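You operate a simulated robot arm through the tools that you are given. There is no shell and no other tool. Be economical: measure what you need, move in short steps, check, and stop when the job is done.

Carry out the task below with a simulated robot arm. There is one attempt and no reset: what you move stays moved.

JOB
Clamp the orange board, sand off its rough patch and free it again.
Fine: use the yellow sanding block and put it back where it stood.

It is judged by the outcome, as a careful person would: the job done as asked, and still so three seconds after it is handed in. It fails if anything else is knocked over, pushed out of place, dropped, spilled or broken.

ROBOT AND FRAMES
A 7-joint arm with a two-finger parallel gripper, fixed in place. Base frame: the origin is at the foot of the arm, x ahead of it, y to its left, z up. Readings come in mm, degrees, newtons and seconds.
Its first joint turns from -66.0 to 66.0 degrees. Payload 1.57 kg.
The TCP is the grasp point between the finger pads, 30 mm short of the fingertips. In the tool frame z runs along the fingers and y along their closing line. Largest opening 110 mm; finger width 24, thickness 12; the body of the gripper, 48 by 112 mm, starts 78 mm behind the TCP.
Orientation is that of the tool frame in the base frame, as a unit quaternion [x, y, z, w]. With the fingers straight down and closing along the base's y, the tool's x points along the base's -x, its y along +y and its z along -z.

CONTROLS
- The arm moves only by the tool arm_command. Its argument "moves" is a list that holds one entry, the list of rows, each a list of 7 numbers: the turn, a rotation vector about the tool's x, y, z in units of 6 degrees (1.0 is 6 degrees), then the shift along the tool's x, y, z in units of 40 mm (1.0 is 40 mm), then the finger opening in mm, from 0 to 110. In form: [[[ax, ay, az, dx, dy, dz, jaw], ...]]. A call has 1 to 10 rows; each row shifts and turns the commanded pose from where the row before left it, along the tool's axes as they then stand. A call with a number of a shift or a turn outside -1 to 1 is refused whole. A row lasts 0.2 s, in which the tool goes at most 50 mm and 8.6 degrees; a call with a longer step from one row to the next is refused whole, and so is a gripper value outside its range. A pose out of reach is approached as far as the arm can. The call stops where the force on the tool passes 70 N (or 10 N more than at its start, if that is more) or the arm is blocked; 0.2 s more then pass. Each finger travels about 108 mm/s and halts on what it meets, pressing with about 32 N; the grip force reading is that of the motor and also rises with nothing between the fingers. The clock runs only during rows and for 0.2 s after the last one: add rows that do not move to give the fingers time. It gives the time, the measured TCP pose, the force on the tool (base axes), the opening and the grip force at its end, in the units of the frame above (readings bear some noise).
- Cameras (640 x 400 px; columns grow to the right, rows downward): "scene" is fixed at [163.2, -399.7, 1387.2]; the picture's right is [0.76, -0.66, 0.00], its down [-0.46, -0.53, -0.71] and it looks along [0.47, 0.54, -0.70] (base axes); focal length 224 px, centre (320, 200). "wrist" rides on the gripper at [70, 16, -141] in the tool frame; the picture's right is [-0.23, 0.97, 0.00], its down [-0.86, -0.20, -0.48] and it looks along [-0.47, -0.11, 0.88] (tool axes); focal length 222 px, centre (320, 200). There is no depth. A picture from a camera that has moved, and an enlarged one, comes with that camera's place and axes in the base frame and with its lens.
- capture(camera): a new picture of that camera. It takes no simulated time.
- enlarge(camera, box): a new picture of the part [left, top, right, bottom] of that camera's present view, enlarged. It takes no simulated time.
- finish_job(): hands the job in; it is judged then, once.

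Work in short steps. Places have to be worked out from the pictures, the camera data and where the tool is seen: move nearer, look again, correct. Check each grasp and each placing, and mend what went wrong. You have 120 turns and 68 pictures in all, those below and enlarged ones among them. Open the gripper and draw the arm clear of the work before you hand the job in, unless the task says otherwise; then end with one line.

The tools are called after "Call:" as name(argument=value, ...) on one line, values as JSON. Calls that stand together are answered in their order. arm_command: Moves the arm, as the interface text tells. Its arguments: {"type":"object","properties":{"moves":{"type":"array","items":{"type":"array","items":{"type":"array","items":{"type":"number"}}}}},"required":["moves"]} The other tools are called the same way: capture (camera) takes a picture; enlarge (camera, box) takes an enlarged picture of a part of a camera's view; finish_job () hands the job in.

At the start:

```text
time: 0.0
ee_pos: [355.7, -1.6, 1197.8]
tool_rot: [-0.001, 1.0, 0.0, 0.0]
force: [-0.2, 0.2, 1.1]
finger_gap: 109.8
finger_force: 0.0
```

scene: 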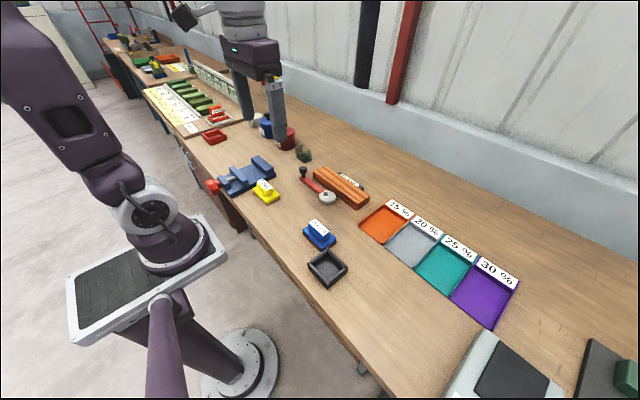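
wrist: 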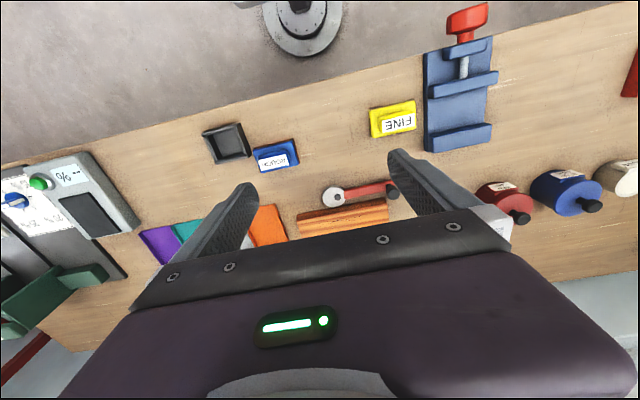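

I see a blue vise with a red handle, yellow FINE block, and an orange board beyond the wrench. I take enlarged views to see the details.

Call:
enlarge(camera="scene", box=[190, 110, 390, 235])

Call:
enlarge(camera="wrist", box=[240, 0, 520, 240])

```text
3.20 times, centred on (290, 172) of scene
camera zoom: at [163.2, -399.7, 1387.2], right [0.76, -0.66, 0.0], down [-0.46, -0.53, -0.71], along [0.47, 0.54, -0.7], focal length 717 px, centre (416, 288)
```

zoom: 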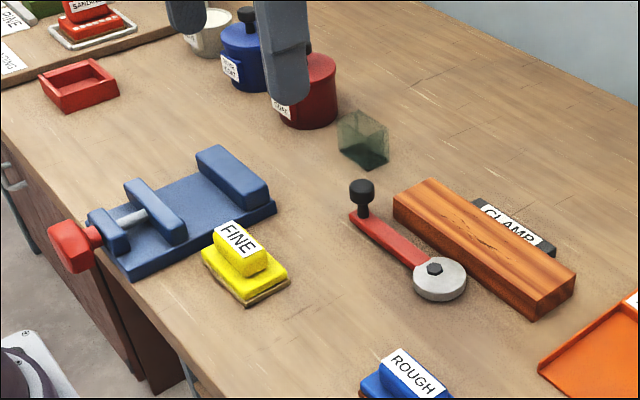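

```text
1.67 times, centred on (380, 120) of wrist
camera zoom: at [286.6, 15.8, 1339.6], right [0.23, 0.97, 0.0], down [0.86, -0.2, 0.48], along [0.47, -0.11, -0.88], focal length 370 px, centre (220, 333)
```

zoom: 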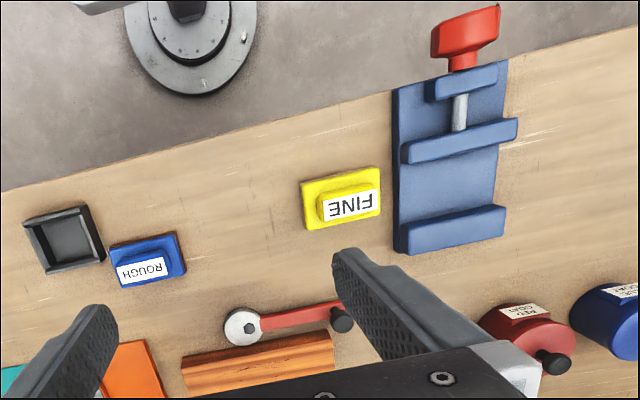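

Triangulating the yellow block and lever knob from the two cameras puts the work surface near z≈900 in this frame, not the stated 440. I'll rely on my measurements and descend carefully, starting with a partial descent for a closer look.

Call:
arm_command(moves=[[[0, 0, 0, -0.37, 0.26, 0.8, 110], [0, 0, 0, -0.37, 0.26, 0.8, 110], [0, 0, 0, -0.37, 0.26, 0.8, 110]]])

Call:
capture(camera="wrist")

Call:
capture(camera="scene")

```text
time: 0.8
ee_pos: [400.4, 29.5, 1101.7]
tool_rot: [0.0, 1.0, 0.0, 0.0]
force: [-0.7, 0.0, 0.7]
finger_gap: 110.0
finger_force: 0.3
```

```text
63 pictures are left
camera wrist: at [330.0, 47.4, 1242.7], right [0.23, 0.97, 0.0], down [0.86, -0.2, 0.48], along [0.47, -0.11, -0.88], focal length 222 px, centre (320, 200)
```

wrist: 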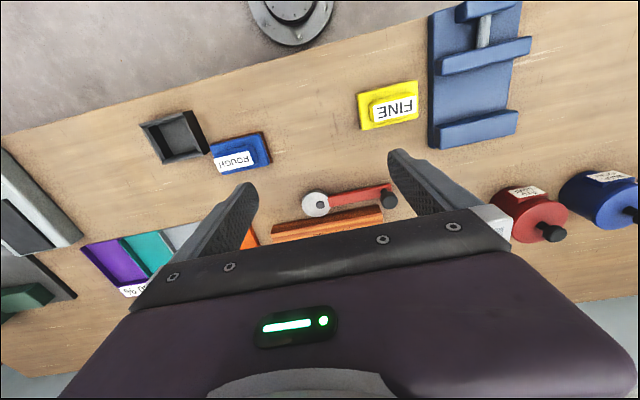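

```text
62 pictures are left
```

scene: 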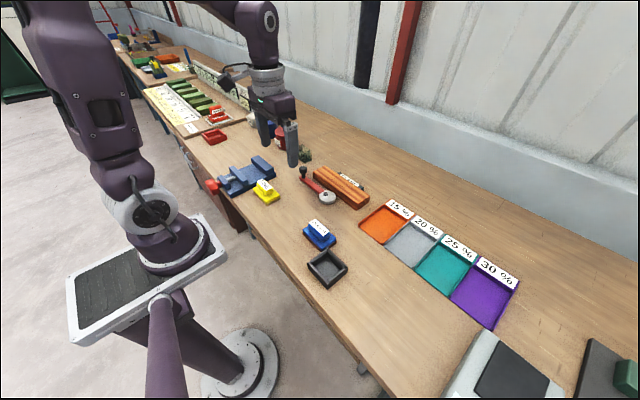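

Surface is confirmed near z≈900. I'll move forward and enlarge the scene view to locate the board, lever and stop precisely.

Call:
arm_command(moves=[[[0, 0, 0, -0.8, -0.3, 0, 110], [0, 0, 0, -0.8, -0.3, 0, 110], [0, 0, 0, -0.4, -0.2, 0, 110]]])

Call:
capture(camera="wrist")

Call:
enlarge(camera="scene", box=[290, 150, 390, 212])

```text
time: 1.6
ee_pos: [480.6, -0.2, 1101.7]
tool_rot: [0.0, 1.0, 0.0, 0.0]
force: [0.8, 0.1, -0.4]
finger_gap: 109.6
finger_force: 0.0
```

```text
61 pictures are left
camera wrist: at [410.2, 16.9, 1242.4], right [0.23, 0.97, 0.0], down [0.86, -0.2, 0.48], along [0.47, -0.11, -0.88], focal length 222 px, centre (320, 200)
```

wrist: 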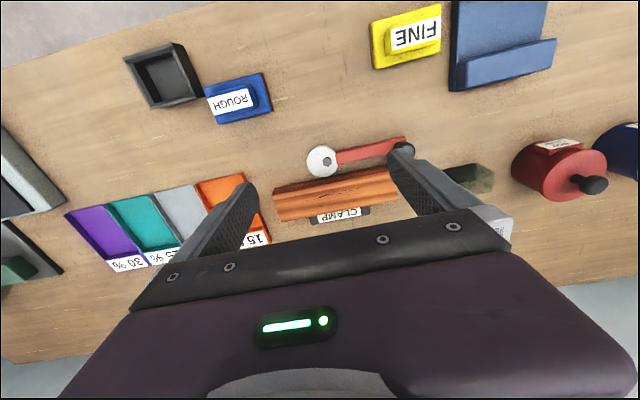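

```text
6.40 times, centred on (340, 181) of scene
camera zoom: at [163.2, -399.7, 1387.2], right [0.76, -0.66, 0.0], down [-0.46, -0.53, -0.71], along [0.47, 0.54, -0.7], focal length 1434 px, centre (192, 322)
```

zoom: 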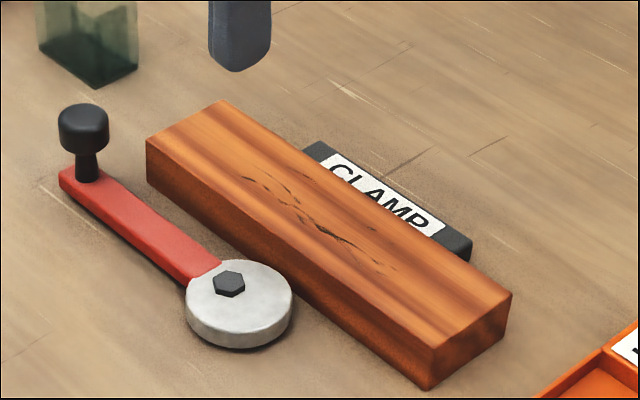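

With refined axes, the surface looks to be around z≈860 and the bolt near (538, 2); I need a closer look. I'll come down to z≈1010 near the lever knob.

Call:
arm_command(moves=[[[0, 0, 0, 0.4, 0.5, 0.8, 110], [0, 0, 0, 0.3, 0.5, 0.8, 110], [0, 0, 0, 0.3, 0.5, 0.7, 110]]])

Call:
capture(camera="wrist")

```text
time: 2.4
ee_pos: [442.1, 60.6, 1009.7]
tool_rot: [0.0, 1.0, 0.0, 0.0]
force: [0.1, -0.2, -0.4]
finger_gap: 110.1
finger_force: 0.1
```

```text
59 pictures are left
camera wrist: at [371.2, 76.5, 1151.2], right [0.23, 0.97, 0.0], down [0.85, -0.2, 0.48], along [0.47, -0.11, -0.88], focal length 222 px, centre (320, 200)
```

wrist: 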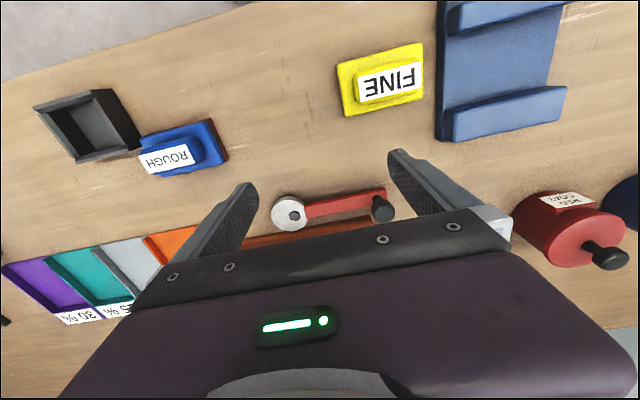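

Estimates of height scatter (surface 860–875), so I'll measure it by gently touching a bare spot at about (430, 60) with closed fingers, first descending partway.

Call:
arm_command(moves=[[[0, 0, 0, 0.3, 0, 0.7, 0], [0, 0, 0, 0, 0, 0.7, 0], [0, 0, 0, 0, 0, 0.5, 0], [0, 0, 0, 0, 0, 0, 0]]])

Call:
capture(camera="wrist")

Call:
enlarge(camera="scene", box=[220, 110, 380, 210])

```text
time: 3.4
ee_pos: [428.7, 59.3, 932.4]
tool_rot: [-0.001, 1.0, 0.0, 0.0]
force: [-0.1, 0.3, -0.1]
finger_gap: 0.1
finger_force: 21.2
```

```text
58 pictures are left
camera wrist: at [359.0, 76.0, 1074.7], right [0.23, 0.97, 0.0], down [0.86, -0.2, 0.48], along [0.47, -0.11, -0.88], focal length 222 px, centre (320, 200)
```

wrist: 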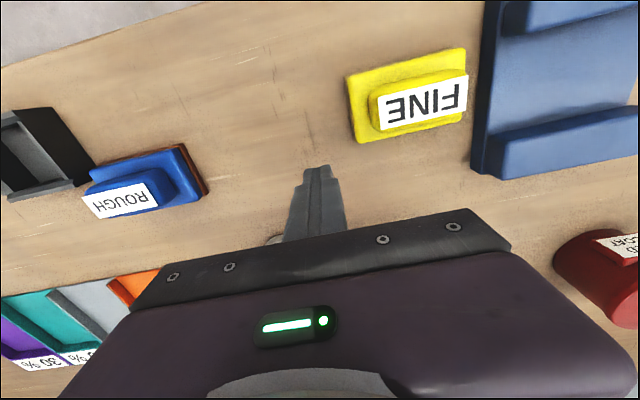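

```text
4.00 times, centred on (300, 160) of scene
camera zoom: at [163.2, -399.7, 1387.2], right [0.76, -0.66, 0.0], down [-0.46, -0.53, -0.71], along [0.47, 0.54, -0.7], focal length 896 px, centre (400, 360)
```

zoom: 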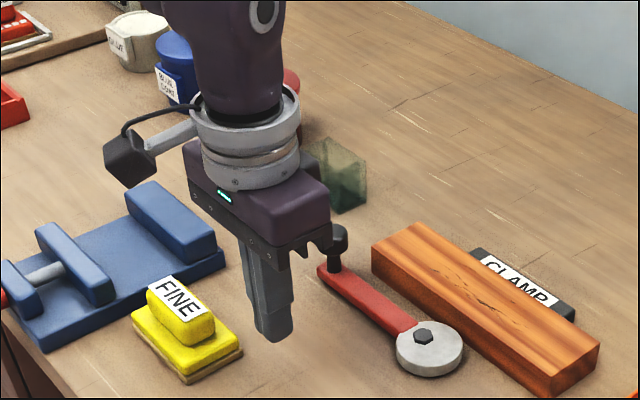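

The scene projection agrees with the tool pose. I descend in small steps until contact.

Call:
arm_command(moves=[[[0, 0, 0, 0, 0, 0.15, 0], [0, 0, 0, 0, 0, 0.15, 0], [0, 0, 0, 0, 0, 0.15, 0], [0, 0, 0, 0, 0, 0.15, 0]]])

```text
time: 4.4
ee_pos: [430.3, 57.1, 911.0]
tool_rot: [0.0, 1.0, 0.0, 0.001]
force: [0.0, -1.3, -0.2]
finger_gap: 0.0
finger_force: 21.1
```

No contact yet with the tips at z≈881; continue.

Call:
arm_command(moves=[[[0, 0, 0, 0, 0, 0.1, 0], [0, 0, 0, 0, 0, 0.1, 0], [0, 0, 0, 0, 0, 0.1, 0], [0, 0, 0, 0, 0, 0.1, 0]]])

```text
time: 5.4
ee_pos: [429.9, 57.7, 893.8]
tool_rot: [0.0, 1.0, 0.0, 0.0]
force: [0.0, -0.3, -0.3]
finger_gap: 0.0
finger_force: 21.4
```

Tips at ≈864, still free. Continue in 4 mm steps.

Call:
arm_command(moves=[[[0, 0, 0, 0, 0, 0.1, 0], [0, 0, 0, 0, 0, 0.1, 0], [0, 0, 0, 0, 0, 0.1, 0], [0, 0, 0, 0, 0, 0.1, 0]]])

Call:
enlarge(camera="scene", box=[220, 110, 380, 210])

```text
time: 6.0
ee_pos: [430.0, 57.8, 889.1]
tool_rot: [0.0, 1.0, 0.0, 0.001]
force: [-6.9, 0.4, 21.1]
finger_gap: 0.0
finger_force: 21.2
stopped in row 2: the force on the tool passed its limit (the readings are from after the stop); the commanded pose is now the measured one
```

```text
4.00 times, centred on (300, 160) of scene
camera zoom: at [162.8, -399.7, 1387.3], right [0.76, -0.66, 0.0], down [-0.46, -0.53, -0.71], along [0.47, 0.54, -0.7], focal length 896 px, centre (400, 360)
```

zoom: 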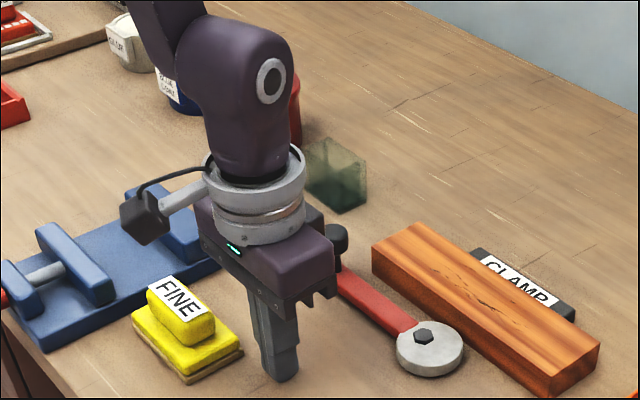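

Contact: surface is at z≈860. I computed board x≈575–630, y≈−110..103, top z≈890; bolt ≈(532,−5), knob ≈(537,113). Now I lift and test whether the arm can reach out over the board (x≈600).

Call:
arm_command(moves=[[[0, 0, 0, 0, 0, -0.8, 0], [0, 0, 0, 0, 0, -0.8, 0], [0, 0, 0, -0.4, -0.2, -0.8, 0], [0, 0, 0, -0.9, -0.4, 0, 0], [0, 0, 0, -0.9, -0.4, 0, 0], [0, 0, 0, -1, -0.4, 0, 0], [0, 0, 0, -1, 0, 0, 0]]])

Call:
capture(camera="wrist")

```text
time: 7.6
ee_pos: [597.3, 2.0, 985.5]
tool_rot: [0.0, 1.0, 0.0, 0.002]
force: [-0.7, 0.6, 0.2]
finger_gap: 0.0
finger_force: 21.2
```

```text
55 pictures are left
camera wrist: at [526.4, 17.7, 1125.8], right [0.23, 0.97, 0.0], down [0.85, -0.2, 0.48], along [0.47, -0.11, -0.88], focal length 222 px, centre (320, 200)
```

wrist: 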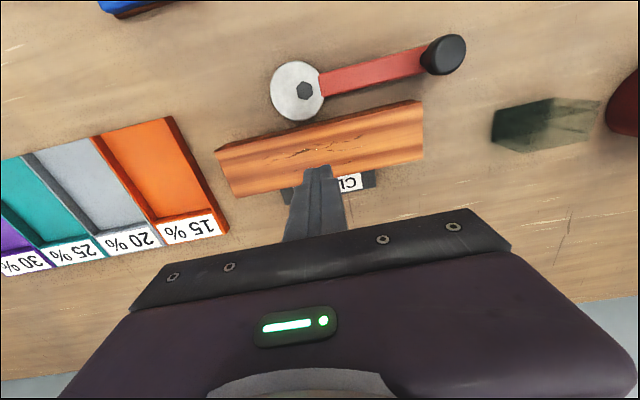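

The arm reaches x≈597 fine. From this view: bolt ≈(533,0), knob ≈(530,124) with top z≈905; the cam is offset opposite the lever, so swinging the lever counter-clockwise (toward the robot) should clamp. I move above the knob and open partly.

Call:
arm_command(moves=[[[0, 0, 0, 0.42, 0.76, 0, 60], [0, 0, 0, 0.42, 0.76, 0, 60], [0, 0, 0, 0.42, 0.76, 0, 60], [0, 0, 0, 0.42, 0.76, 0, 60]]])

Call:
arm_command(moves=[[[0, 0, 0.95, 0, 0, 0, 60], [0, 0, 0.95, 0, 0, 0, 60], [0, 0, 0.95, 0, 0, 0, 60], [0, 0, 0.95, 0, 0, 0, 60], [0, 0, 0.95, 0, 0, 0, 60], [0, 0, 0.95, 0, 0, 0, 60], [0, 0, 0.95, 0, 0, 0, 60]]])

Call:
capture(camera="wrist")

Call:
enlarge(camera="scene", box=[260, 130, 340, 180])

```text
time: 8.6
ee_pos: [529.3, 122.9, 984.2]
tool_rot: [-0.001, 1.0, 0.0, 0.002]
force: [1.3, 0.3, 0.5]
finger_gap: 60.0
finger_force: 0.1
```

```text
time: 10.2
ee_pos: [529.3, 123.1, 986.0]
tool_rot: [0.341, 0.94, 0.001, 0.002]
force: [0.2, -0.1, -0.6]
finger_gap: 59.8
finger_force: 0.2
```

```text
54 pictures are left
camera wrist: at [486.3, 181.9, 1126.9], right [0.8, 0.6, 0.0], down [0.53, -0.7, 0.48], along [0.29, -0.38, -0.88], focal length 222 px, centre (320, 200)
```

wrist: 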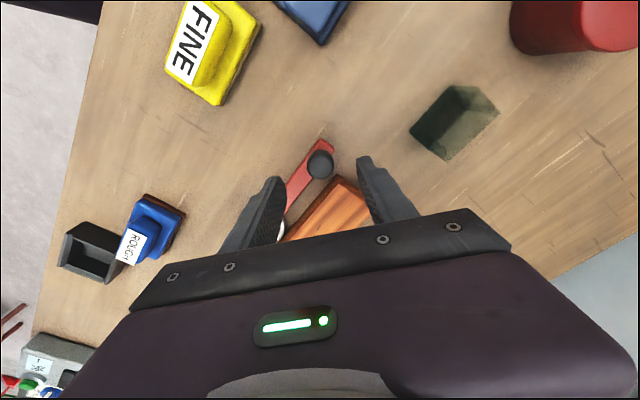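

```text
8.00 times, centred on (300, 155) of scene
camera zoom: at [163.2, -399.7, 1387.2], right [0.76, -0.66, 0.0], down [-0.46, -0.53, -0.71], along [0.47, 0.54, -0.7], focal length 1793 px, centre (480, 560)
```

zoom: 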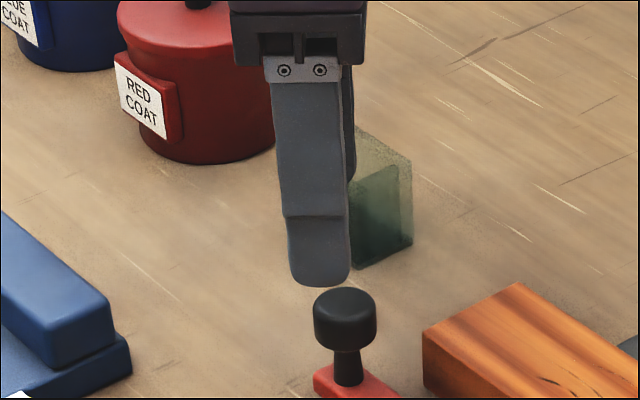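

Knob is nearly centred (≈(534,122), top ≈912). I shift slightly and descend to TCP z≈910, then close.

Call:
arm_command(moves=[[[0, 0, 0, -0.09, 0.045, 0.7, 60], [0, 0, 0, 0, 0, 0.7, 60], [0, 0, 0, 0, 0, 0.48, 60], [0, 0, 0, 0, 0, 0, 20], [0, 0, 0, 0, 0, 0, 20], [0, 0, 0, 0, 0, 0, 20]]])

Call:
enlarge(camera="scene", box=[260, 130, 380, 205])

Call:
enlarge(camera="wrist", box=[220, 100, 420, 225])

```text
time: 11.6
ee_pos: [532.4, 123.2, 910.1]
tool_rot: [0.341, 0.94, 0.0, 0.001]
force: [-5.3, -5.5, -1.5]
finger_gap: 27.5
finger_force: 37.6
```

```text
5.33 times, centred on (320, 168) of scene
camera zoom: at [163.1, -399.9, 1387.2], right [0.76, -0.66, 0.0], down [-0.46, -0.53, -0.71], along [0.47, 0.54, -0.7], focal length 1195 px, centre (320, 373)
```

zoom: 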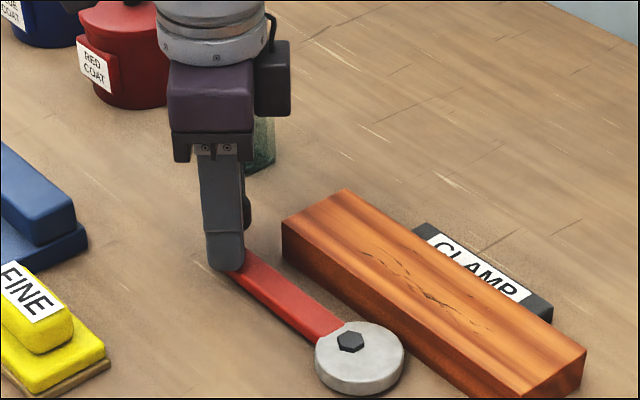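

```text
3.20 times, centred on (320, 162) of wrist
camera zoom: at [488.2, 179.9, 1050.8], right [0.8, 0.6, 0.0], down [0.53, -0.7, 0.48], along [0.29, -0.38, -0.88], focal length 711 px, centre (320, 320)
```

zoom: 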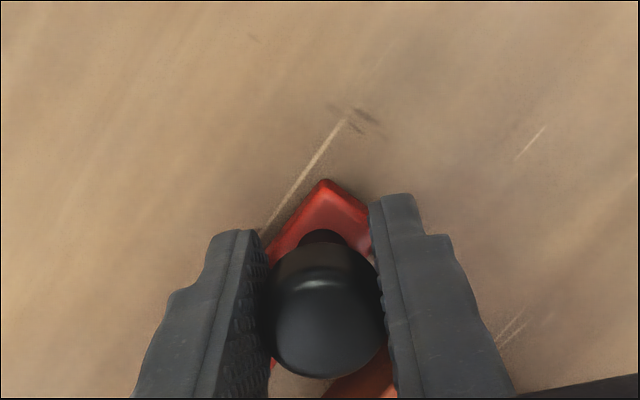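

The knob is gripped (gap 27.5). I start swinging the lever counter-clockwise along an arc about (533,−1), first 30°.

Call:
arm_command(moves=[[[0, 0, 0, 0.381, -0.382, 0, 20], [0, 0, 0, 0.31, -0.443, 0, 20], [0, 0, 0, 0.229, -0.489, 0, 20]]])

Call:
enlarge(camera="scene", box=[260, 130, 380, 205])

```text
time: 12.4
ee_pos: [472.0, 106.3, 910.1]
tool_rot: [0.341, 0.94, 0.001, 0.001]
force: [-1.8, 11.1, 3.9]
finger_gap: 27.3
finger_force: 38.2
```

```text
5.33 times, centred on (320, 168) of scene
camera zoom: at [163.2, -399.4, 1387.3], right [0.76, -0.66, 0.0], down [-0.46, -0.53, -0.71], along [0.47, 0.54, -0.7], focal length 1195 px, centre (320, 373)
```

zoom: 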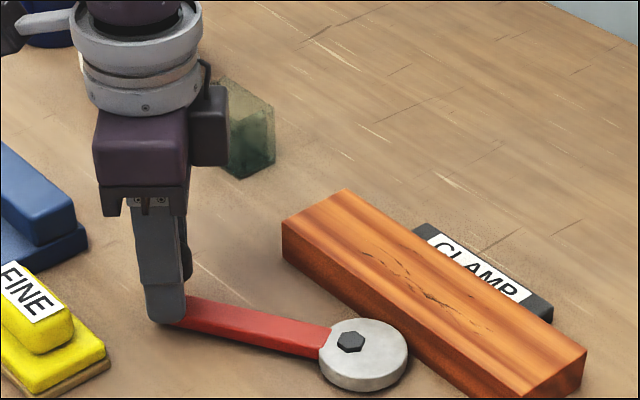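

The lever turns and the cam moves toward the board. Continue in 10° steps.

Call:
arm_command(moves=[[[0, 0, 0, 0.14, -0.522, 0, 20], [0, 0, 0, 0.047, -0.539, 0, 20]]])

Call:
enlarge(camera="scene", box=[260, 130, 380, 205])

```text
time: 13.0
ee_pos: [438.9, 78.1, 909.8]
tool_rot: [0.341, 0.94, 0.0, 0.002]
force: [2.9, 3.1, -0.5]
finger_gap: 27.3
finger_force: 38.0
```

```text
5.33 times, centred on (320, 168) of scene
camera zoom: at [163.3, -399.6, 1387.2], right [0.76, -0.66, 0.0], down [-0.46, -0.53, -0.71], along [0.47, 0.54, -0.7], focal length 1195 px, centre (320, 373)
```

zoom: 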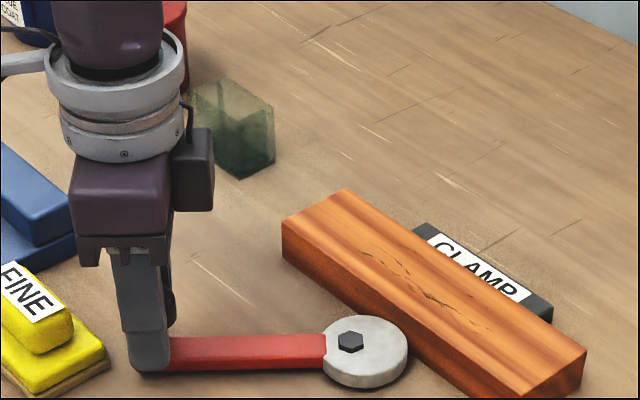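

Smooth, forces low. I continue another 10° at a time, watching the force.

Call:
arm_command(moves=[[[0, 0, 0, -0.047, -0.539, 0, 20], [0, 0, 0, -0.14, -0.522, 0, 20]]])

Call:
enlarge(camera="scene", box=[260, 130, 380, 205])

```text
time: 13.6
ee_pos: [418.7, 41.1, 909.6]
tool_rot: [0.341, 0.94, 0.003, 0.002]
force: [2.5, 3.0, 0.6]
finger_gap: 27.5
finger_force: 38.0
```

```text
5.33 times, centred on (320, 168) of scene
camera zoom: at [163.3, -399.6, 1387.2], right [0.76, -0.66, 0.0], down [-0.46, -0.53, -0.71], along [0.47, 0.54, -0.7], focal length 1195 px, centre (320, 373)
```

zoom: 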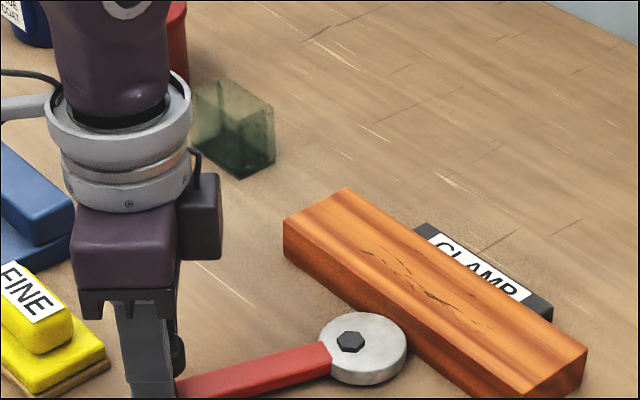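

The cam is about at the board. I go on in 5° steps.

Call:
arm_command(moves=[[[0, 0, 0, -0.105, -0.25, 0, 20], [0, 0, 0, -0.124, -0.239, 0, 20]]])

Call:
enlarge(camera="scene", box=[310, 140, 390, 190])

```text
time: 14.2
ee_pos: [412.2, 20.9, 910.3]
tool_rot: [0.34, 0.94, 0.001, 0.002]
force: [2.9, 4.7, -0.2]
finger_gap: 27.4
finger_force: 37.9
```

```text
8.00 times, centred on (350, 165) of scene
camera zoom: at [163.3, -399.6, 1387.2], right [0.76, -0.66, 0.0], down [-0.46, -0.53, -0.71], along [0.47, 0.54, -0.7], focal length 1793 px, centre (80, 480)
```

zoom: 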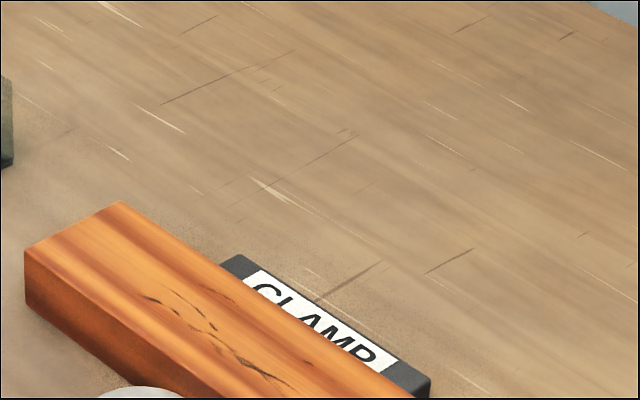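

Still light force; continue 10° more and look.

Call:
arm_command(moves=[[[0, 0, 0, -0.145, -0.226, 0, 20], [0, 0, 0, -0.165, -0.217, 0, 20]]])

Call:
enlarge(camera="scene", box=[270, 150, 382, 220])

```text
time: 14.8
ee_pos: [410.6, -0.4, 909.2]
tool_rot: [0.34, 0.94, 0.002, 0.002]
force: [5.3, 12.5, 4.3]
finger_gap: 27.4
finger_force: 38.0
```

```text
5.71 times, centred on (326, 185) of scene
camera zoom: at [163.3, -399.4, 1387.3], right [0.76, -0.66, 0.0], down [-0.46, -0.53, -0.71], along [0.47, 0.54, -0.7], focal length 1280 px, centre (286, 286)
```

zoom: 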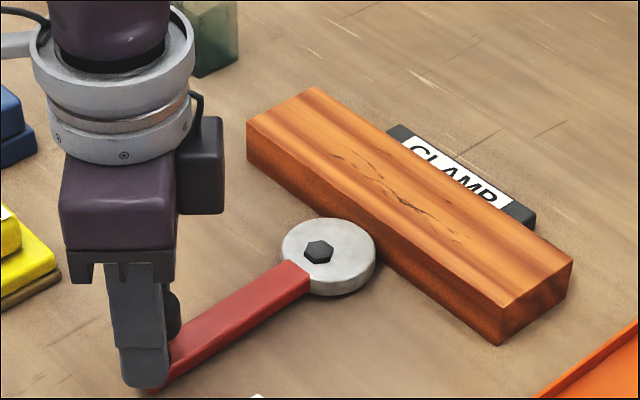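

Force is rising (12 N opposing). I advance 5° more to see whether it tightens or goes over centre.

Call:
arm_command(moves=[[[0, 0, 0, -0.182, -0.2, 0, 20], [0, 0, 0, 0, 0, 0, 20]]])

Call:
enlarge(camera="scene", box=[310, 160, 374, 200])

```text
time: 15.3
ee_pos: [414.4, -4.9, 911.3]
tool_rot: [0.334, 0.942, 0.006, 0.003]
force: [3.0, 19.8, -8.2]
finger_gap: 27.3
finger_force: 37.6
stopped in row 2: the force on the tool passed its limit (the readings are from after the stop); the commanded pose is now the measured one
```

```text
10.00 times, centred on (342, 180) of scene
camera zoom: at [163.4, -399.3, 1387.4], right [0.76, -0.66, 0.0], down [-0.46, -0.53, -0.71], along [0.47, 0.54, -0.7], focal length 2241 px, centre (100, 400)
```

zoom: 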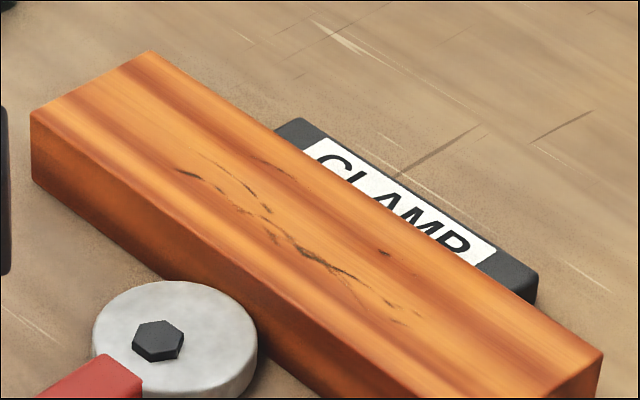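

A firm stop at about 92–93°: it's clamped against the fence. I release the knob and rise.

Call:
arm_command(moves=[[[0, 0, 0, 0, 0, 0, 60], [0, 0, 0, 0, 0, 0, 60], [0, 0, 0, 0, 0, -0.8, 60], [0, 0, 0, 0, 0, -0.8, 60], [0, 0, 0, 0, 0, -0.8, 60]]])

Call:
enlarge(camera="scene", box=[250, 140, 378, 220])

Call:
capture(camera="wrist")

```text
time: 16.5
ee_pos: [412.6, -8.5, 1004.4]
tool_rot: [0.336, 0.942, 0.005, 0.004]
force: [0.0, -0.4, -0.4]
finger_gap: 59.8
finger_force: 0.0
```

```text
5.00 times, centred on (314, 180) of scene
camera zoom: at [163.2, -399.7, 1387.2], right [0.76, -0.66, 0.0], down [-0.46, -0.53, -0.71], along [0.47, 0.54, -0.7], focal length 1120 px, centre (350, 300)
```

zoom: 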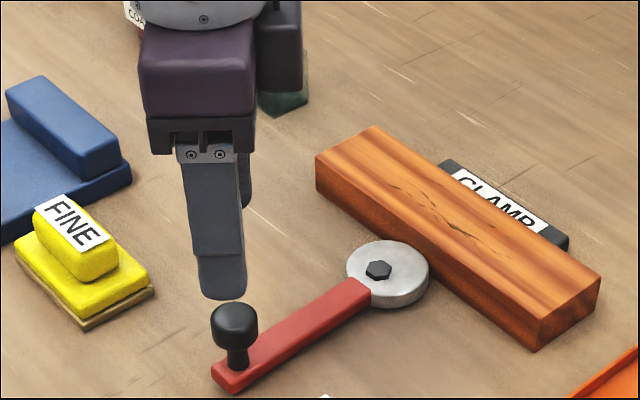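

```text
43 pictures are left
camera wrist: at [367.2, 47.6, 1146.8], right [0.79, 0.61, 0.01], down [0.53, -0.7, 0.48], along [0.3, -0.37, -0.88], focal length 222 px, centre (320, 200)
```

wrist: 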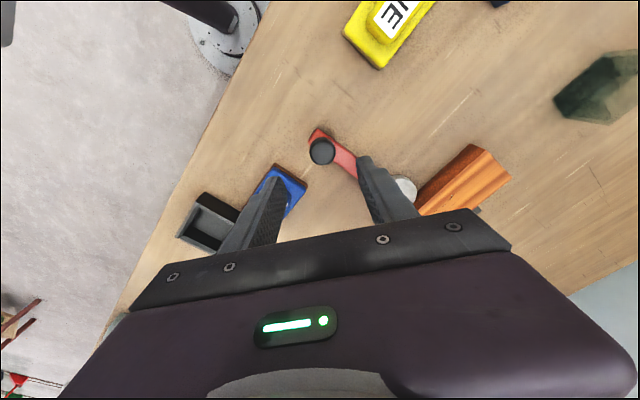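

The lever stays put, board clamped. Now I turn the gripper back to yaw 0 and view the FINE block from above.

Call:
arm_command(moves=[[[0, 0, -0.95, 0, 0, 0, 110], [0, 0, -0.95, 0, 0, 0, 110], [0, 0, -0.95, 0, 0, 0, 110], [0, 0, -0.95, 0, 0, 0, 110], [0, 0, -0.95, 0, 0, 0, 110], [0, 0, -0.95, 0, 0, 0, 110], [0, 0, -0.85, 0, 0, 0, 110]]])

Call:
arm_command(moves=[[[0, 0, 0, -0.17, 0.86, 0, 110], [0, 0, 0, -0.17, 0.86, 0, 110], [0, 0, 0, -0.17, 0.86, 0, 110], [0, 0, 0, -0.17, 0.86, 0, 110]]])

Call:
enlarge(camera="wrist", box=[240, 20, 496, 180])

Call:
enlarge(camera="scene", box=[240, 160, 320, 210])

```text
time: 18.1
ee_pos: [412.5, -8.1, 1007.4]
tool_rot: [-0.001, 1.0, 0.004, 0.005]
force: [0.3, -0.2, 0.4]
finger_gap: 110.0
finger_force: 0.2
```

```text
time: 19.1
ee_pos: [440.1, 130.2, 1006.2]
tool_rot: [0.001, 1.0, 0.004, 0.004]
force: [-0.3, -0.5, 0.3]
finger_gap: 110.1
finger_force: 0.0
```

```text
2.50 times, centred on (368, 100) of wrist
camera zoom: at [368.7, 145.8, 1146.9], right [0.23, 0.97, 0.01], down [0.85, -0.2, 0.49], along [0.48, -0.1, -0.87], focal length 555 px, centre (200, 450)
```

zoom: 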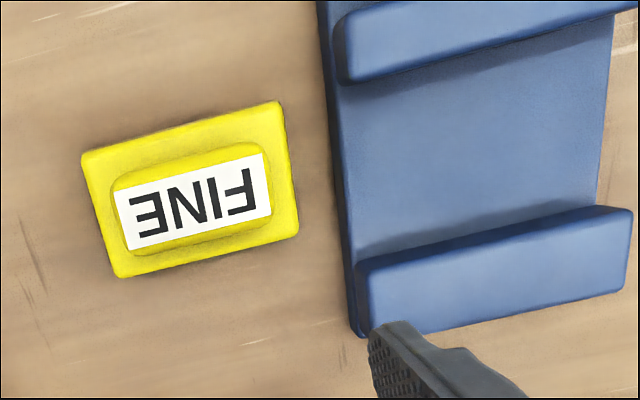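

```text
8.00 times, centred on (280, 185) of scene
camera zoom: at [163.2, -399.7, 1387.2], right [0.76, -0.66, 0.0], down [-0.46, -0.53, -0.71], along [0.47, 0.54, -0.7], focal length 1793 px, centre (640, 320)
```

zoom: 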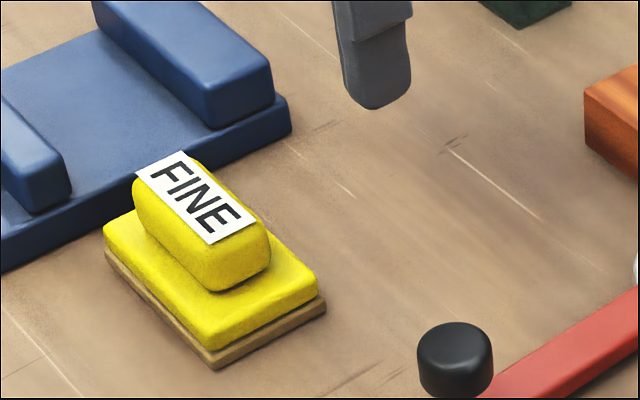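

FINE block: centre ≈(389,140), aligned with y, top z≈909, handle ≈66×33 mm above a pad at ≈885. I level the tool, centre over it with an 88 mm opening and come down to z≈960 first.

Call:
arm_command(moves=[[[0.076, 0.076, 0, 0.64, 0.12, 0.3, 88], [0, 0, 0, 0.64, 0.12, 0.4, 88], [0, 0, 0, 0, 0, 0.45, 88], [0, 0, 0, 0, 0, 0, 88]]])

Call:
capture(camera="wrist")

Call:
enlarge(camera="scene", box=[230, 150, 310, 200])

```text
time: 20.1
ee_pos: [389.3, 140.3, 960.5]
tool_rot: [0.0, 1.0, 0.001, 0.002]
force: [0.3, 1.3, 0.7]
finger_gap: 88.0
finger_force: 0.2
```

```text
40 pictures are left
camera wrist: at [318.3, 156.8, 1102.2], right [0.23, 0.97, 0.0], down [0.85, -0.2, 0.48], along [0.47, -0.11, -0.88], focal length 222 px, centre (320, 200)
```

wrist: 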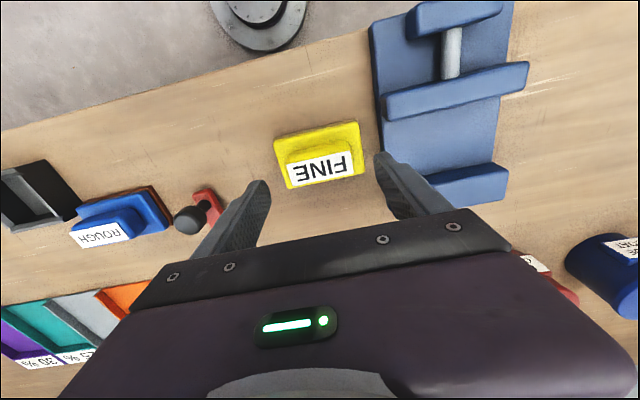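

```text
8.00 times, centred on (270, 175) of scene
camera zoom: at [163.2, -399.7, 1387.2], right [0.76, -0.66, 0.0], down [-0.46, -0.53, -0.71], along [0.47, 0.54, -0.7], focal length 1793 px, centre (720, 400)
```

zoom: 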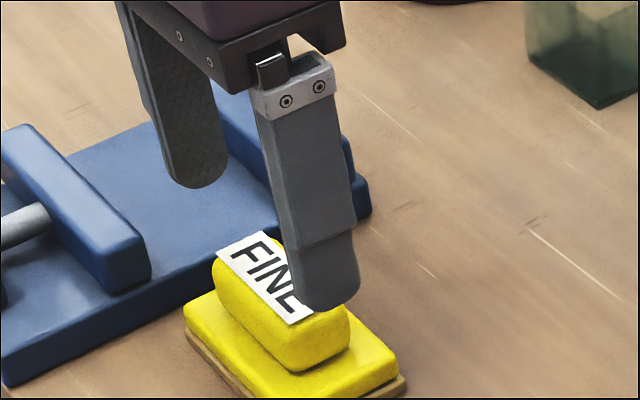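

Centred within 1 mm; the outer finger clears the vise. Descend to z≈919 and grip.

Call:
arm_command(moves=[[[0, 0, 0, 0, 0, 0.5, 88], [0, 0, 0, 0, 0, 0.3, 88], [0, 0, 0, 0, 0, 0.22, 88], [0, 0, 0, 0, 0, 0, 50], [0, 0, 0, 0, 0, 0, 50], [0, 0, 0, 0, 0, 0, 50]]])

Call:
enlarge(camera="scene", box=[230, 150, 310, 200])

```text
time: 21.5
ee_pos: [389.9, 140.8, 920.4]
tool_rot: [0.001, 1.0, 0.0, 0.002]
force: [0.3, -0.4, 0.3]
finger_gap: 63.8
finger_force: 32.3
```

```text
8.00 times, centred on (270, 175) of scene
camera zoom: at [163.2, -399.7, 1387.2], right [0.76, -0.66, 0.0], down [-0.46, -0.53, -0.71], along [0.47, 0.54, -0.7], focal length 1793 px, centre (720, 400)
```

zoom: 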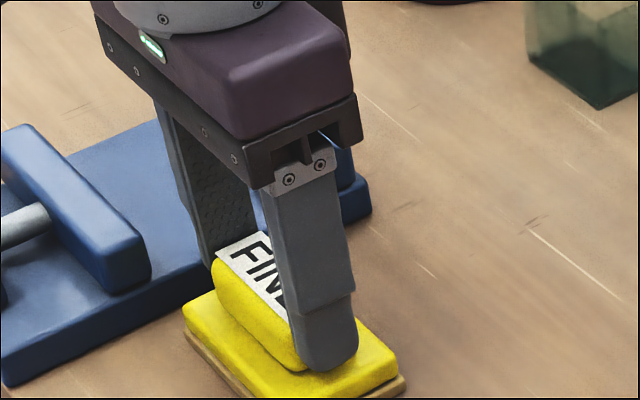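

Gripped (gap 63.8); home TCP is (389.9,140.8,920.4), so block bottom = TCP−60.4. The patch spans about y −40..52, x≈596 on the board. I lift and carry it above the board.

Call:
arm_command(moves=[[[0, 0, 0, 0, 0, -0.7, 50], [0, 0, 0, 0, 0, -0.7, 50], [0, 0, 0, 0, 0, -0.6, 50], [0, 0, 0, -0.736, -0.49, 0, 50], [0, 0, 0, -0.736, -0.49, 0, 50], [0, 0, 0, -0.736, -0.49, 0, 50], [0, 0, 0, -0.736, -0.49, 0, 50]]])

Call:
arm_command(moves=[[[0, 0, 0, -0.736, -0.49, 0, 50], [0, 0, 0, -0.736, -0.49, 0, 50], [0, 0, 0, -0.736, -0.49, 0, 50], [0, 0, 0, 0, 0, 0, 50]]])

Call:
enlarge(camera="scene", box=[280, 130, 392, 200])

Call:
capture(camera="wrist")

```text
time: 23.1
ee_pos: [505.2, 62.5, 1000.3]
tool_rot: [-0.001, 1.0, 0.0, 0.001]
force: [-0.3, -0.4, -1.6]
finger_gap: 64.2
finger_force: 32.0
```

```text
time: 24.1
ee_pos: [594.2, 3.2, 1001.1]
tool_rot: [0.0, 1.0, 0.0, 0.002]
force: [-1.6, 0.1, -1.0]
finger_gap: 63.8
finger_force: 32.3
```

```text
5.71 times, centred on (336, 165) of scene
camera zoom: at [163.2, -399.7, 1387.2], right [0.76, -0.66, 0.0], down [-0.46, -0.53, -0.71], along [0.47, 0.54, -0.7], focal length 1280 px, centre (229, 400)
```

zoom: 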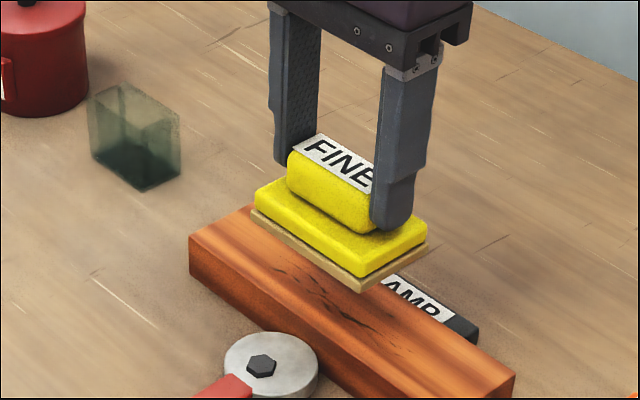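

```text
36 pictures are left
camera wrist: at [523.0, 19.9, 1142.0], right [0.23, 0.97, 0.0], down [0.85, -0.2, 0.48], along [0.47, -0.11, -0.88], focal length 222 px, centre (320, 200)
```

wrist: 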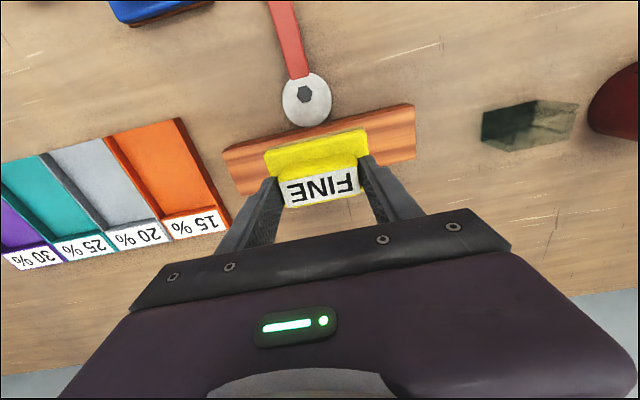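

The block lines up over the board; contact is expected near TCP z≈950. I descend to 955 then ease on in small steps.

Call:
arm_command(moves=[[[0, 0, 0, 0, 0, 0.5, 50], [0, 0, 0, 0, 0, 0.4, 50], [0, 0, 0, 0, 0, 0.2, 50], [0, 0, 0, 0, 0, 0.06, 50], [0, 0, 0, 0, 0, 0, 50]]])

```text
time: 25.3
ee_pos: [595.6, 2.3, 955.6]
tool_rot: [0.0, 1.0, 0.0, 0.001]
force: [-0.4, -0.4, -1.6]
finger_gap: 64.3
finger_force: 31.8
```

Now in ~1.6 mm steps.

Call:
arm_command(moves=[[[0, 0, 0, 0, 0, 0.04, 50], [0, 0, 0, 0, 0, 0.04, 50], [0, 0, 0, 0, 0, 0.04, 50], [0, 0, 0, 0, 0, 0, 50]]])

```text
time: 26.3
ee_pos: [595.2, 1.3, 951.9]
tool_rot: [0.0, 1.0, 0.0, 0.003]
force: [-2.0, -1.4, 26.2]
finger_gap: 64.4
finger_force: 31.3
```

Contact at z≈952 with 26 N. I ease off slightly and begin stroking along y.

Call:
arm_command(moves=[[[0, 0, 0, 0, 0.4, -0.01, 50], [0, 0, 0, 0, 0.4, 0, 50], [0, 0, 0, 0, 0.3, 0, 50]]])

Call:
enlarge(camera="scene", box=[280, 130, 392, 200])

```text
time: 27.1
ee_pos: [593.2, 46.1, 951.6]
tool_rot: [0.001, 1.0, 0.001, 0.001]
force: [-0.2, -7.4, 16.8]
finger_gap: 64.0
finger_force: 31.8
```

```text
5.71 times, centred on (336, 165) of scene
camera zoom: at [162.9, -399.9, 1387.2], right [0.76, -0.66, 0.0], down [-0.46, -0.53, -0.71], along [0.47, 0.54, -0.7], focal length 1280 px, centre (229, 400)
```

zoom: 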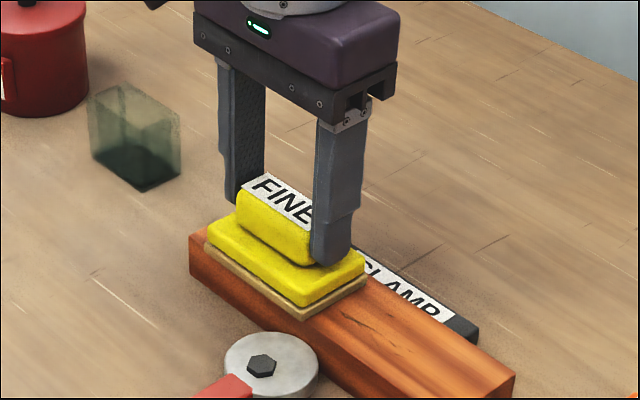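

Sanding works: the visible marks look fainter, and the force is a steady 17 N. Full back-and-forth stroke.

Call:
arm_command(moves=[[[0, 0, 0, 0, -0.48, 0, 50], [0, 0, 0, 0, -0.48, 0, 50], [0, 0, 0, 0, -0.48, 0, 50], [0, 0, 0, 0, -0.48, 0, 50], [0, 0, 0, 0, -0.48, 0, 50], [0, 0, 0, 0, 0.48, 0, 50], [0, 0, 0, 0, 0.48, 0, 50], [0, 0, 0, 0, 0.48, 0, 50], [0, 0, 0, 0, 0.48, 0, 50], [0, 0, 0, 0, 0.48, 0, 50]]])

Call:
enlarge(camera="scene", box=[280, 130, 392, 200])

```text
time: 29.3
ee_pos: [594.2, 45.3, 950.8]
tool_rot: [0.0, 1.0, 0.0, 0.003]
force: [-0.2, -8.1, 21.9]
finger_gap: 63.9
finger_force: 32.1
```

```text
5.71 times, centred on (336, 165) of scene
camera zoom: at [162.8, -400.0, 1387.2], right [0.76, -0.66, 0.0], down [-0.46, -0.53, -0.71], along [0.47, 0.54, -0.7], focal length 1280 px, centre (229, 400)
```

zoom: 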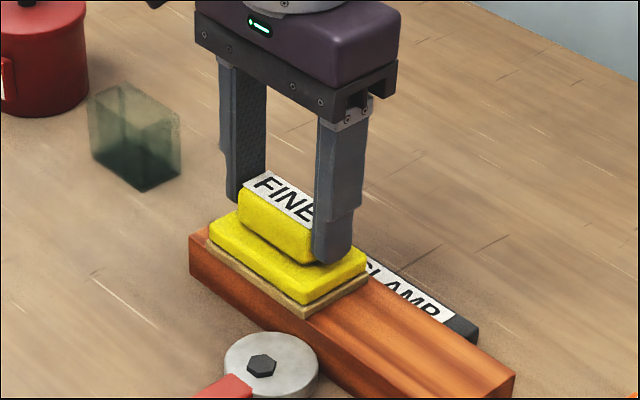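

Visible part is clean now. Another round of strokes, ending at the −y end to see the other half.

Call:
arm_command(moves=[[[0, 0, 0, 0, -0.6, 0, 50], [0, 0, 0, 0, -0.6, 0, 50], [0, 0, 0, 0, -0.6, 0, 50], [0, 0, 0, 0, -0.6, 0, 50], [0, 0, 0, 0, 0.6, 0, 50], [0, 0, 0, 0, 0.6, 0, 50], [0, 0, 0, 0, 0.6, 0, 50], [0, 0, 0, 0, 0.6, 0, 50]]])

Call:
arm_command(moves=[[[0, 0, 0, 0, -0.6, 0, 50], [0, 0, 0, 0, -0.6, 0, 50], [0, 0, 0, 0, -0.6, 0, 50], [0, 0, 0, 0, -0.6, 0, 50], [0, 0, 0, 0, 0, 0, 50]]])

Call:
enlarge(camera="scene", box=[280, 130, 392, 200])

```text
time: 31.1
ee_pos: [595.2, 45.8, 950.1]
tool_rot: [0.0, 1.0, 0.001, 0.001]
force: [0.5, -4.6, 9.3]
finger_gap: 63.9
finger_force: 32.5
```

```text
time: 32.3
ee_pos: [594.7, -48.1, 952.4]
tool_rot: [0.0, 1.0, 0.0, 0.001]
force: [0.0, 0.6, -1.5]
finger_gap: 64.0
finger_force: 31.8
```

```text
5.71 times, centred on (336, 165) of scene
camera zoom: at [163.2, -399.7, 1387.2], right [0.76, -0.66, 0.0], down [-0.46, -0.53, -0.71], along [0.47, 0.54, -0.7], focal length 1280 px, centre (229, 400)
```

zoom: 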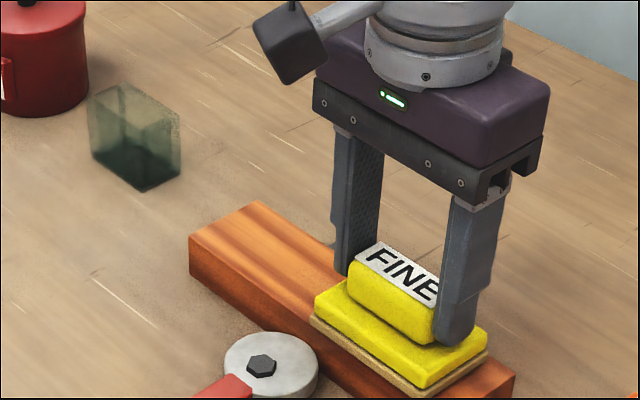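

Contact has gone light, and the left half looks clean. I lift and inspect the whole board.

Call:
arm_command(moves=[[[0, 0, 0, 0, 0, -0.6, 50], [0, 0, 0, 0, 0, -0.7, 50], [0, 0, 0, 0.5, 0.6, 0, 50], [0, 0, 0, 0.7, 0.6, 0, 50], [0, 0, 0, 0.7, 0.6, 0, 50]]])

Call:
enlarge(camera="scene", box=[290, 145, 386, 205])

Call:
capture(camera="wrist")

```text
time: 33.5
ee_pos: [519.0, 21.7, 1001.9]
tool_rot: [0.0, 1.0, 0.0, 0.002]
force: [0.3, -0.1, -1.7]
finger_gap: 64.0
finger_force: 31.9
```

```text
6.67 times, centred on (338, 175) of scene
camera zoom: at [163.2, -399.7, 1387.2], right [0.76, -0.66, 0.0], down [-0.46, -0.53, -0.71], along [0.47, 0.54, -0.7], focal length 1494 px, centre (200, 367)
```

zoom: 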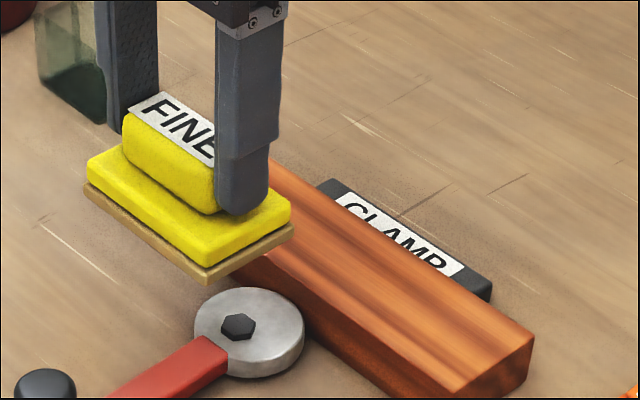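

```text
31 pictures are left
camera wrist: at [449.1, 39.1, 1142.8], right [0.23, 0.97, 0.0], down [0.85, -0.2, 0.48], along [0.47, -0.11, -0.88], focal length 222 px, centre (320, 200)
```

wrist: 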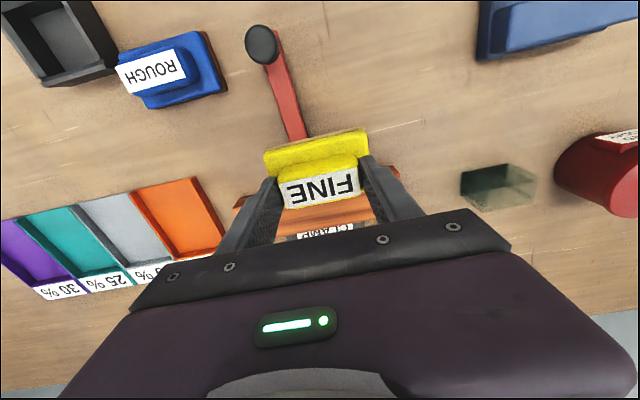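

The board surface looks clean. I carry the block back above its home position.

Call:
arm_command(moves=[[[0, 0, 0, 0.6504, 0.586, 0, 50], [0, 0, 0, 0.6504, 0.586, 0, 50], [0, 0, 0, 0.6504, 0.586, 0, 50], [0, 0, 0, 0.6504, 0.586, 0, 50], [0, 0, 0, 0.6504, 0.586, 0, 50], [0, 0, 0, 0, 0, 0, 50]]])

Call:
enlarge(camera="scene", box=[290, 145, 386, 205])

```text
time: 34.9
ee_pos: [389.1, 140.9, 1000.7]
tool_rot: [0.0, 1.0, 0.0, 0.002]
force: [0.5, 0.6, -1.2]
finger_gap: 63.9
finger_force: 32.4
```

```text
6.67 times, centred on (338, 175) of scene
camera zoom: at [163.2, -399.7, 1387.2], right [0.76, -0.66, 0.0], down [-0.46, -0.53, -0.71], along [0.47, 0.54, -0.7], focal length 1494 px, centre (200, 367)
```

zoom: 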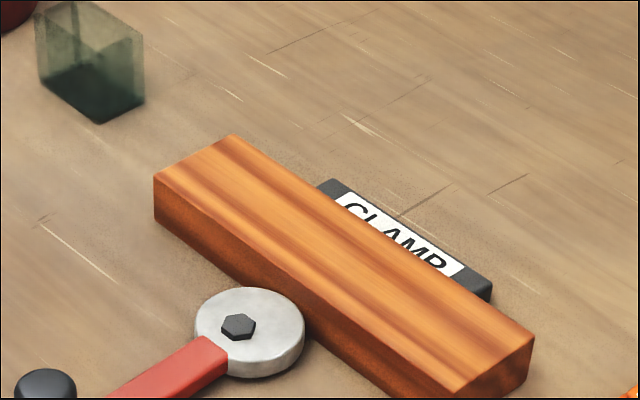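

The rough patch is completely gone. I lower the block onto its old spot.

Call:
arm_command(moves=[[[0, 0, 0, 0, 0, 0.7, 50], [0, 0, 0, 0, 0, 0.7, 50], [0, 0, 0, 0, 0, 0.4, 50], [0, 0, 0, 0, 0, 0.13, 50], [0, 0, 0, 0, 0, 0.05, 50], [0, 0, 0, 0, 0, 0, 50]]])

Call:
enlarge(camera="scene", box=[230, 150, 310, 200])

```text
time: 36.3
ee_pos: [388.9, 138.8, 922.4]
tool_rot: [0.001, 1.0, 0.0, 0.002]
force: [-0.9, -0.4, -1.6]
finger_gap: 63.9
finger_force: 31.8
```

```text
8.00 times, centred on (270, 175) of scene
camera zoom: at [163.2, -399.7, 1387.2], right [0.76, -0.66, 0.0], down [-0.46, -0.53, -0.71], along [0.47, 0.54, -0.7], focal length 1793 px, centre (720, 400)
```

zoom: 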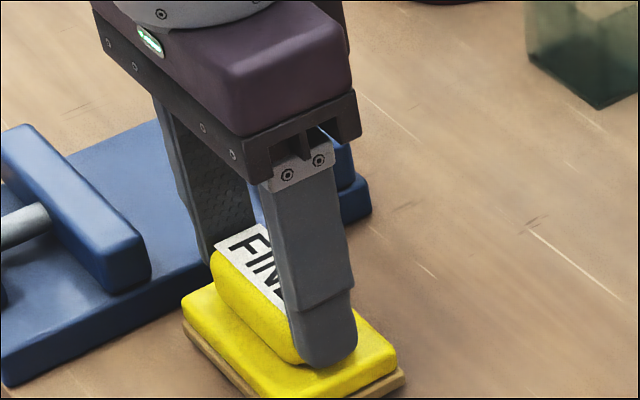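

About 2 mm above its rest position. Ease down until contact.

Call:
arm_command(moves=[[[0, 0, 0, 0, 0, 0.03, 50], [0, 0, 0, 0, 0, 0.03, 50], [0, 0, 0, 0, 0, 0, 50]]])

```text
time: 37.1
ee_pos: [388.5, 138.4, 919.6]
tool_rot: [0.0, 1.0, 0.0, 0.002]
force: [-0.4, 0.5, -1.6]
finger_gap: 64.0
finger_force: 32.3
```

Still no contact; readings are ~1–2 mm off in x/y, so I correct that and continue down.

Call:
arm_command(moves=[[[0, 0, 0, -0.025, 0.045, 0, 50], [0, 0, 0, 0, 0, 0.03, 50], [0, 0, 0, 0, 0, 0.02, 50], [0, 0, 0, 0, 0, 0, 50]]])

Call:
enlarge(camera="scene", box=[230, 150, 310, 200])

```text
time: 38.1
ee_pos: [389.0, 141.1, 917.7]
tool_rot: [-0.001, 1.0, 0.0, 0.001]
force: [-3.2, -3.8, 23.1]
finger_gap: 63.8
finger_force: 32.0
```

```text
8.00 times, centred on (270, 175) of scene
camera zoom: at [162.8, -399.9, 1387.2], right [0.76, -0.66, 0.0], down [-0.46, -0.53, -0.71], along [0.47, 0.54, -0.7], focal length 1793 px, centre (720, 400)
```

zoom: 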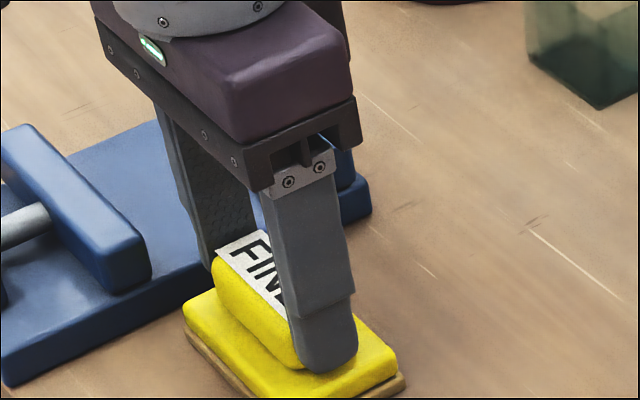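

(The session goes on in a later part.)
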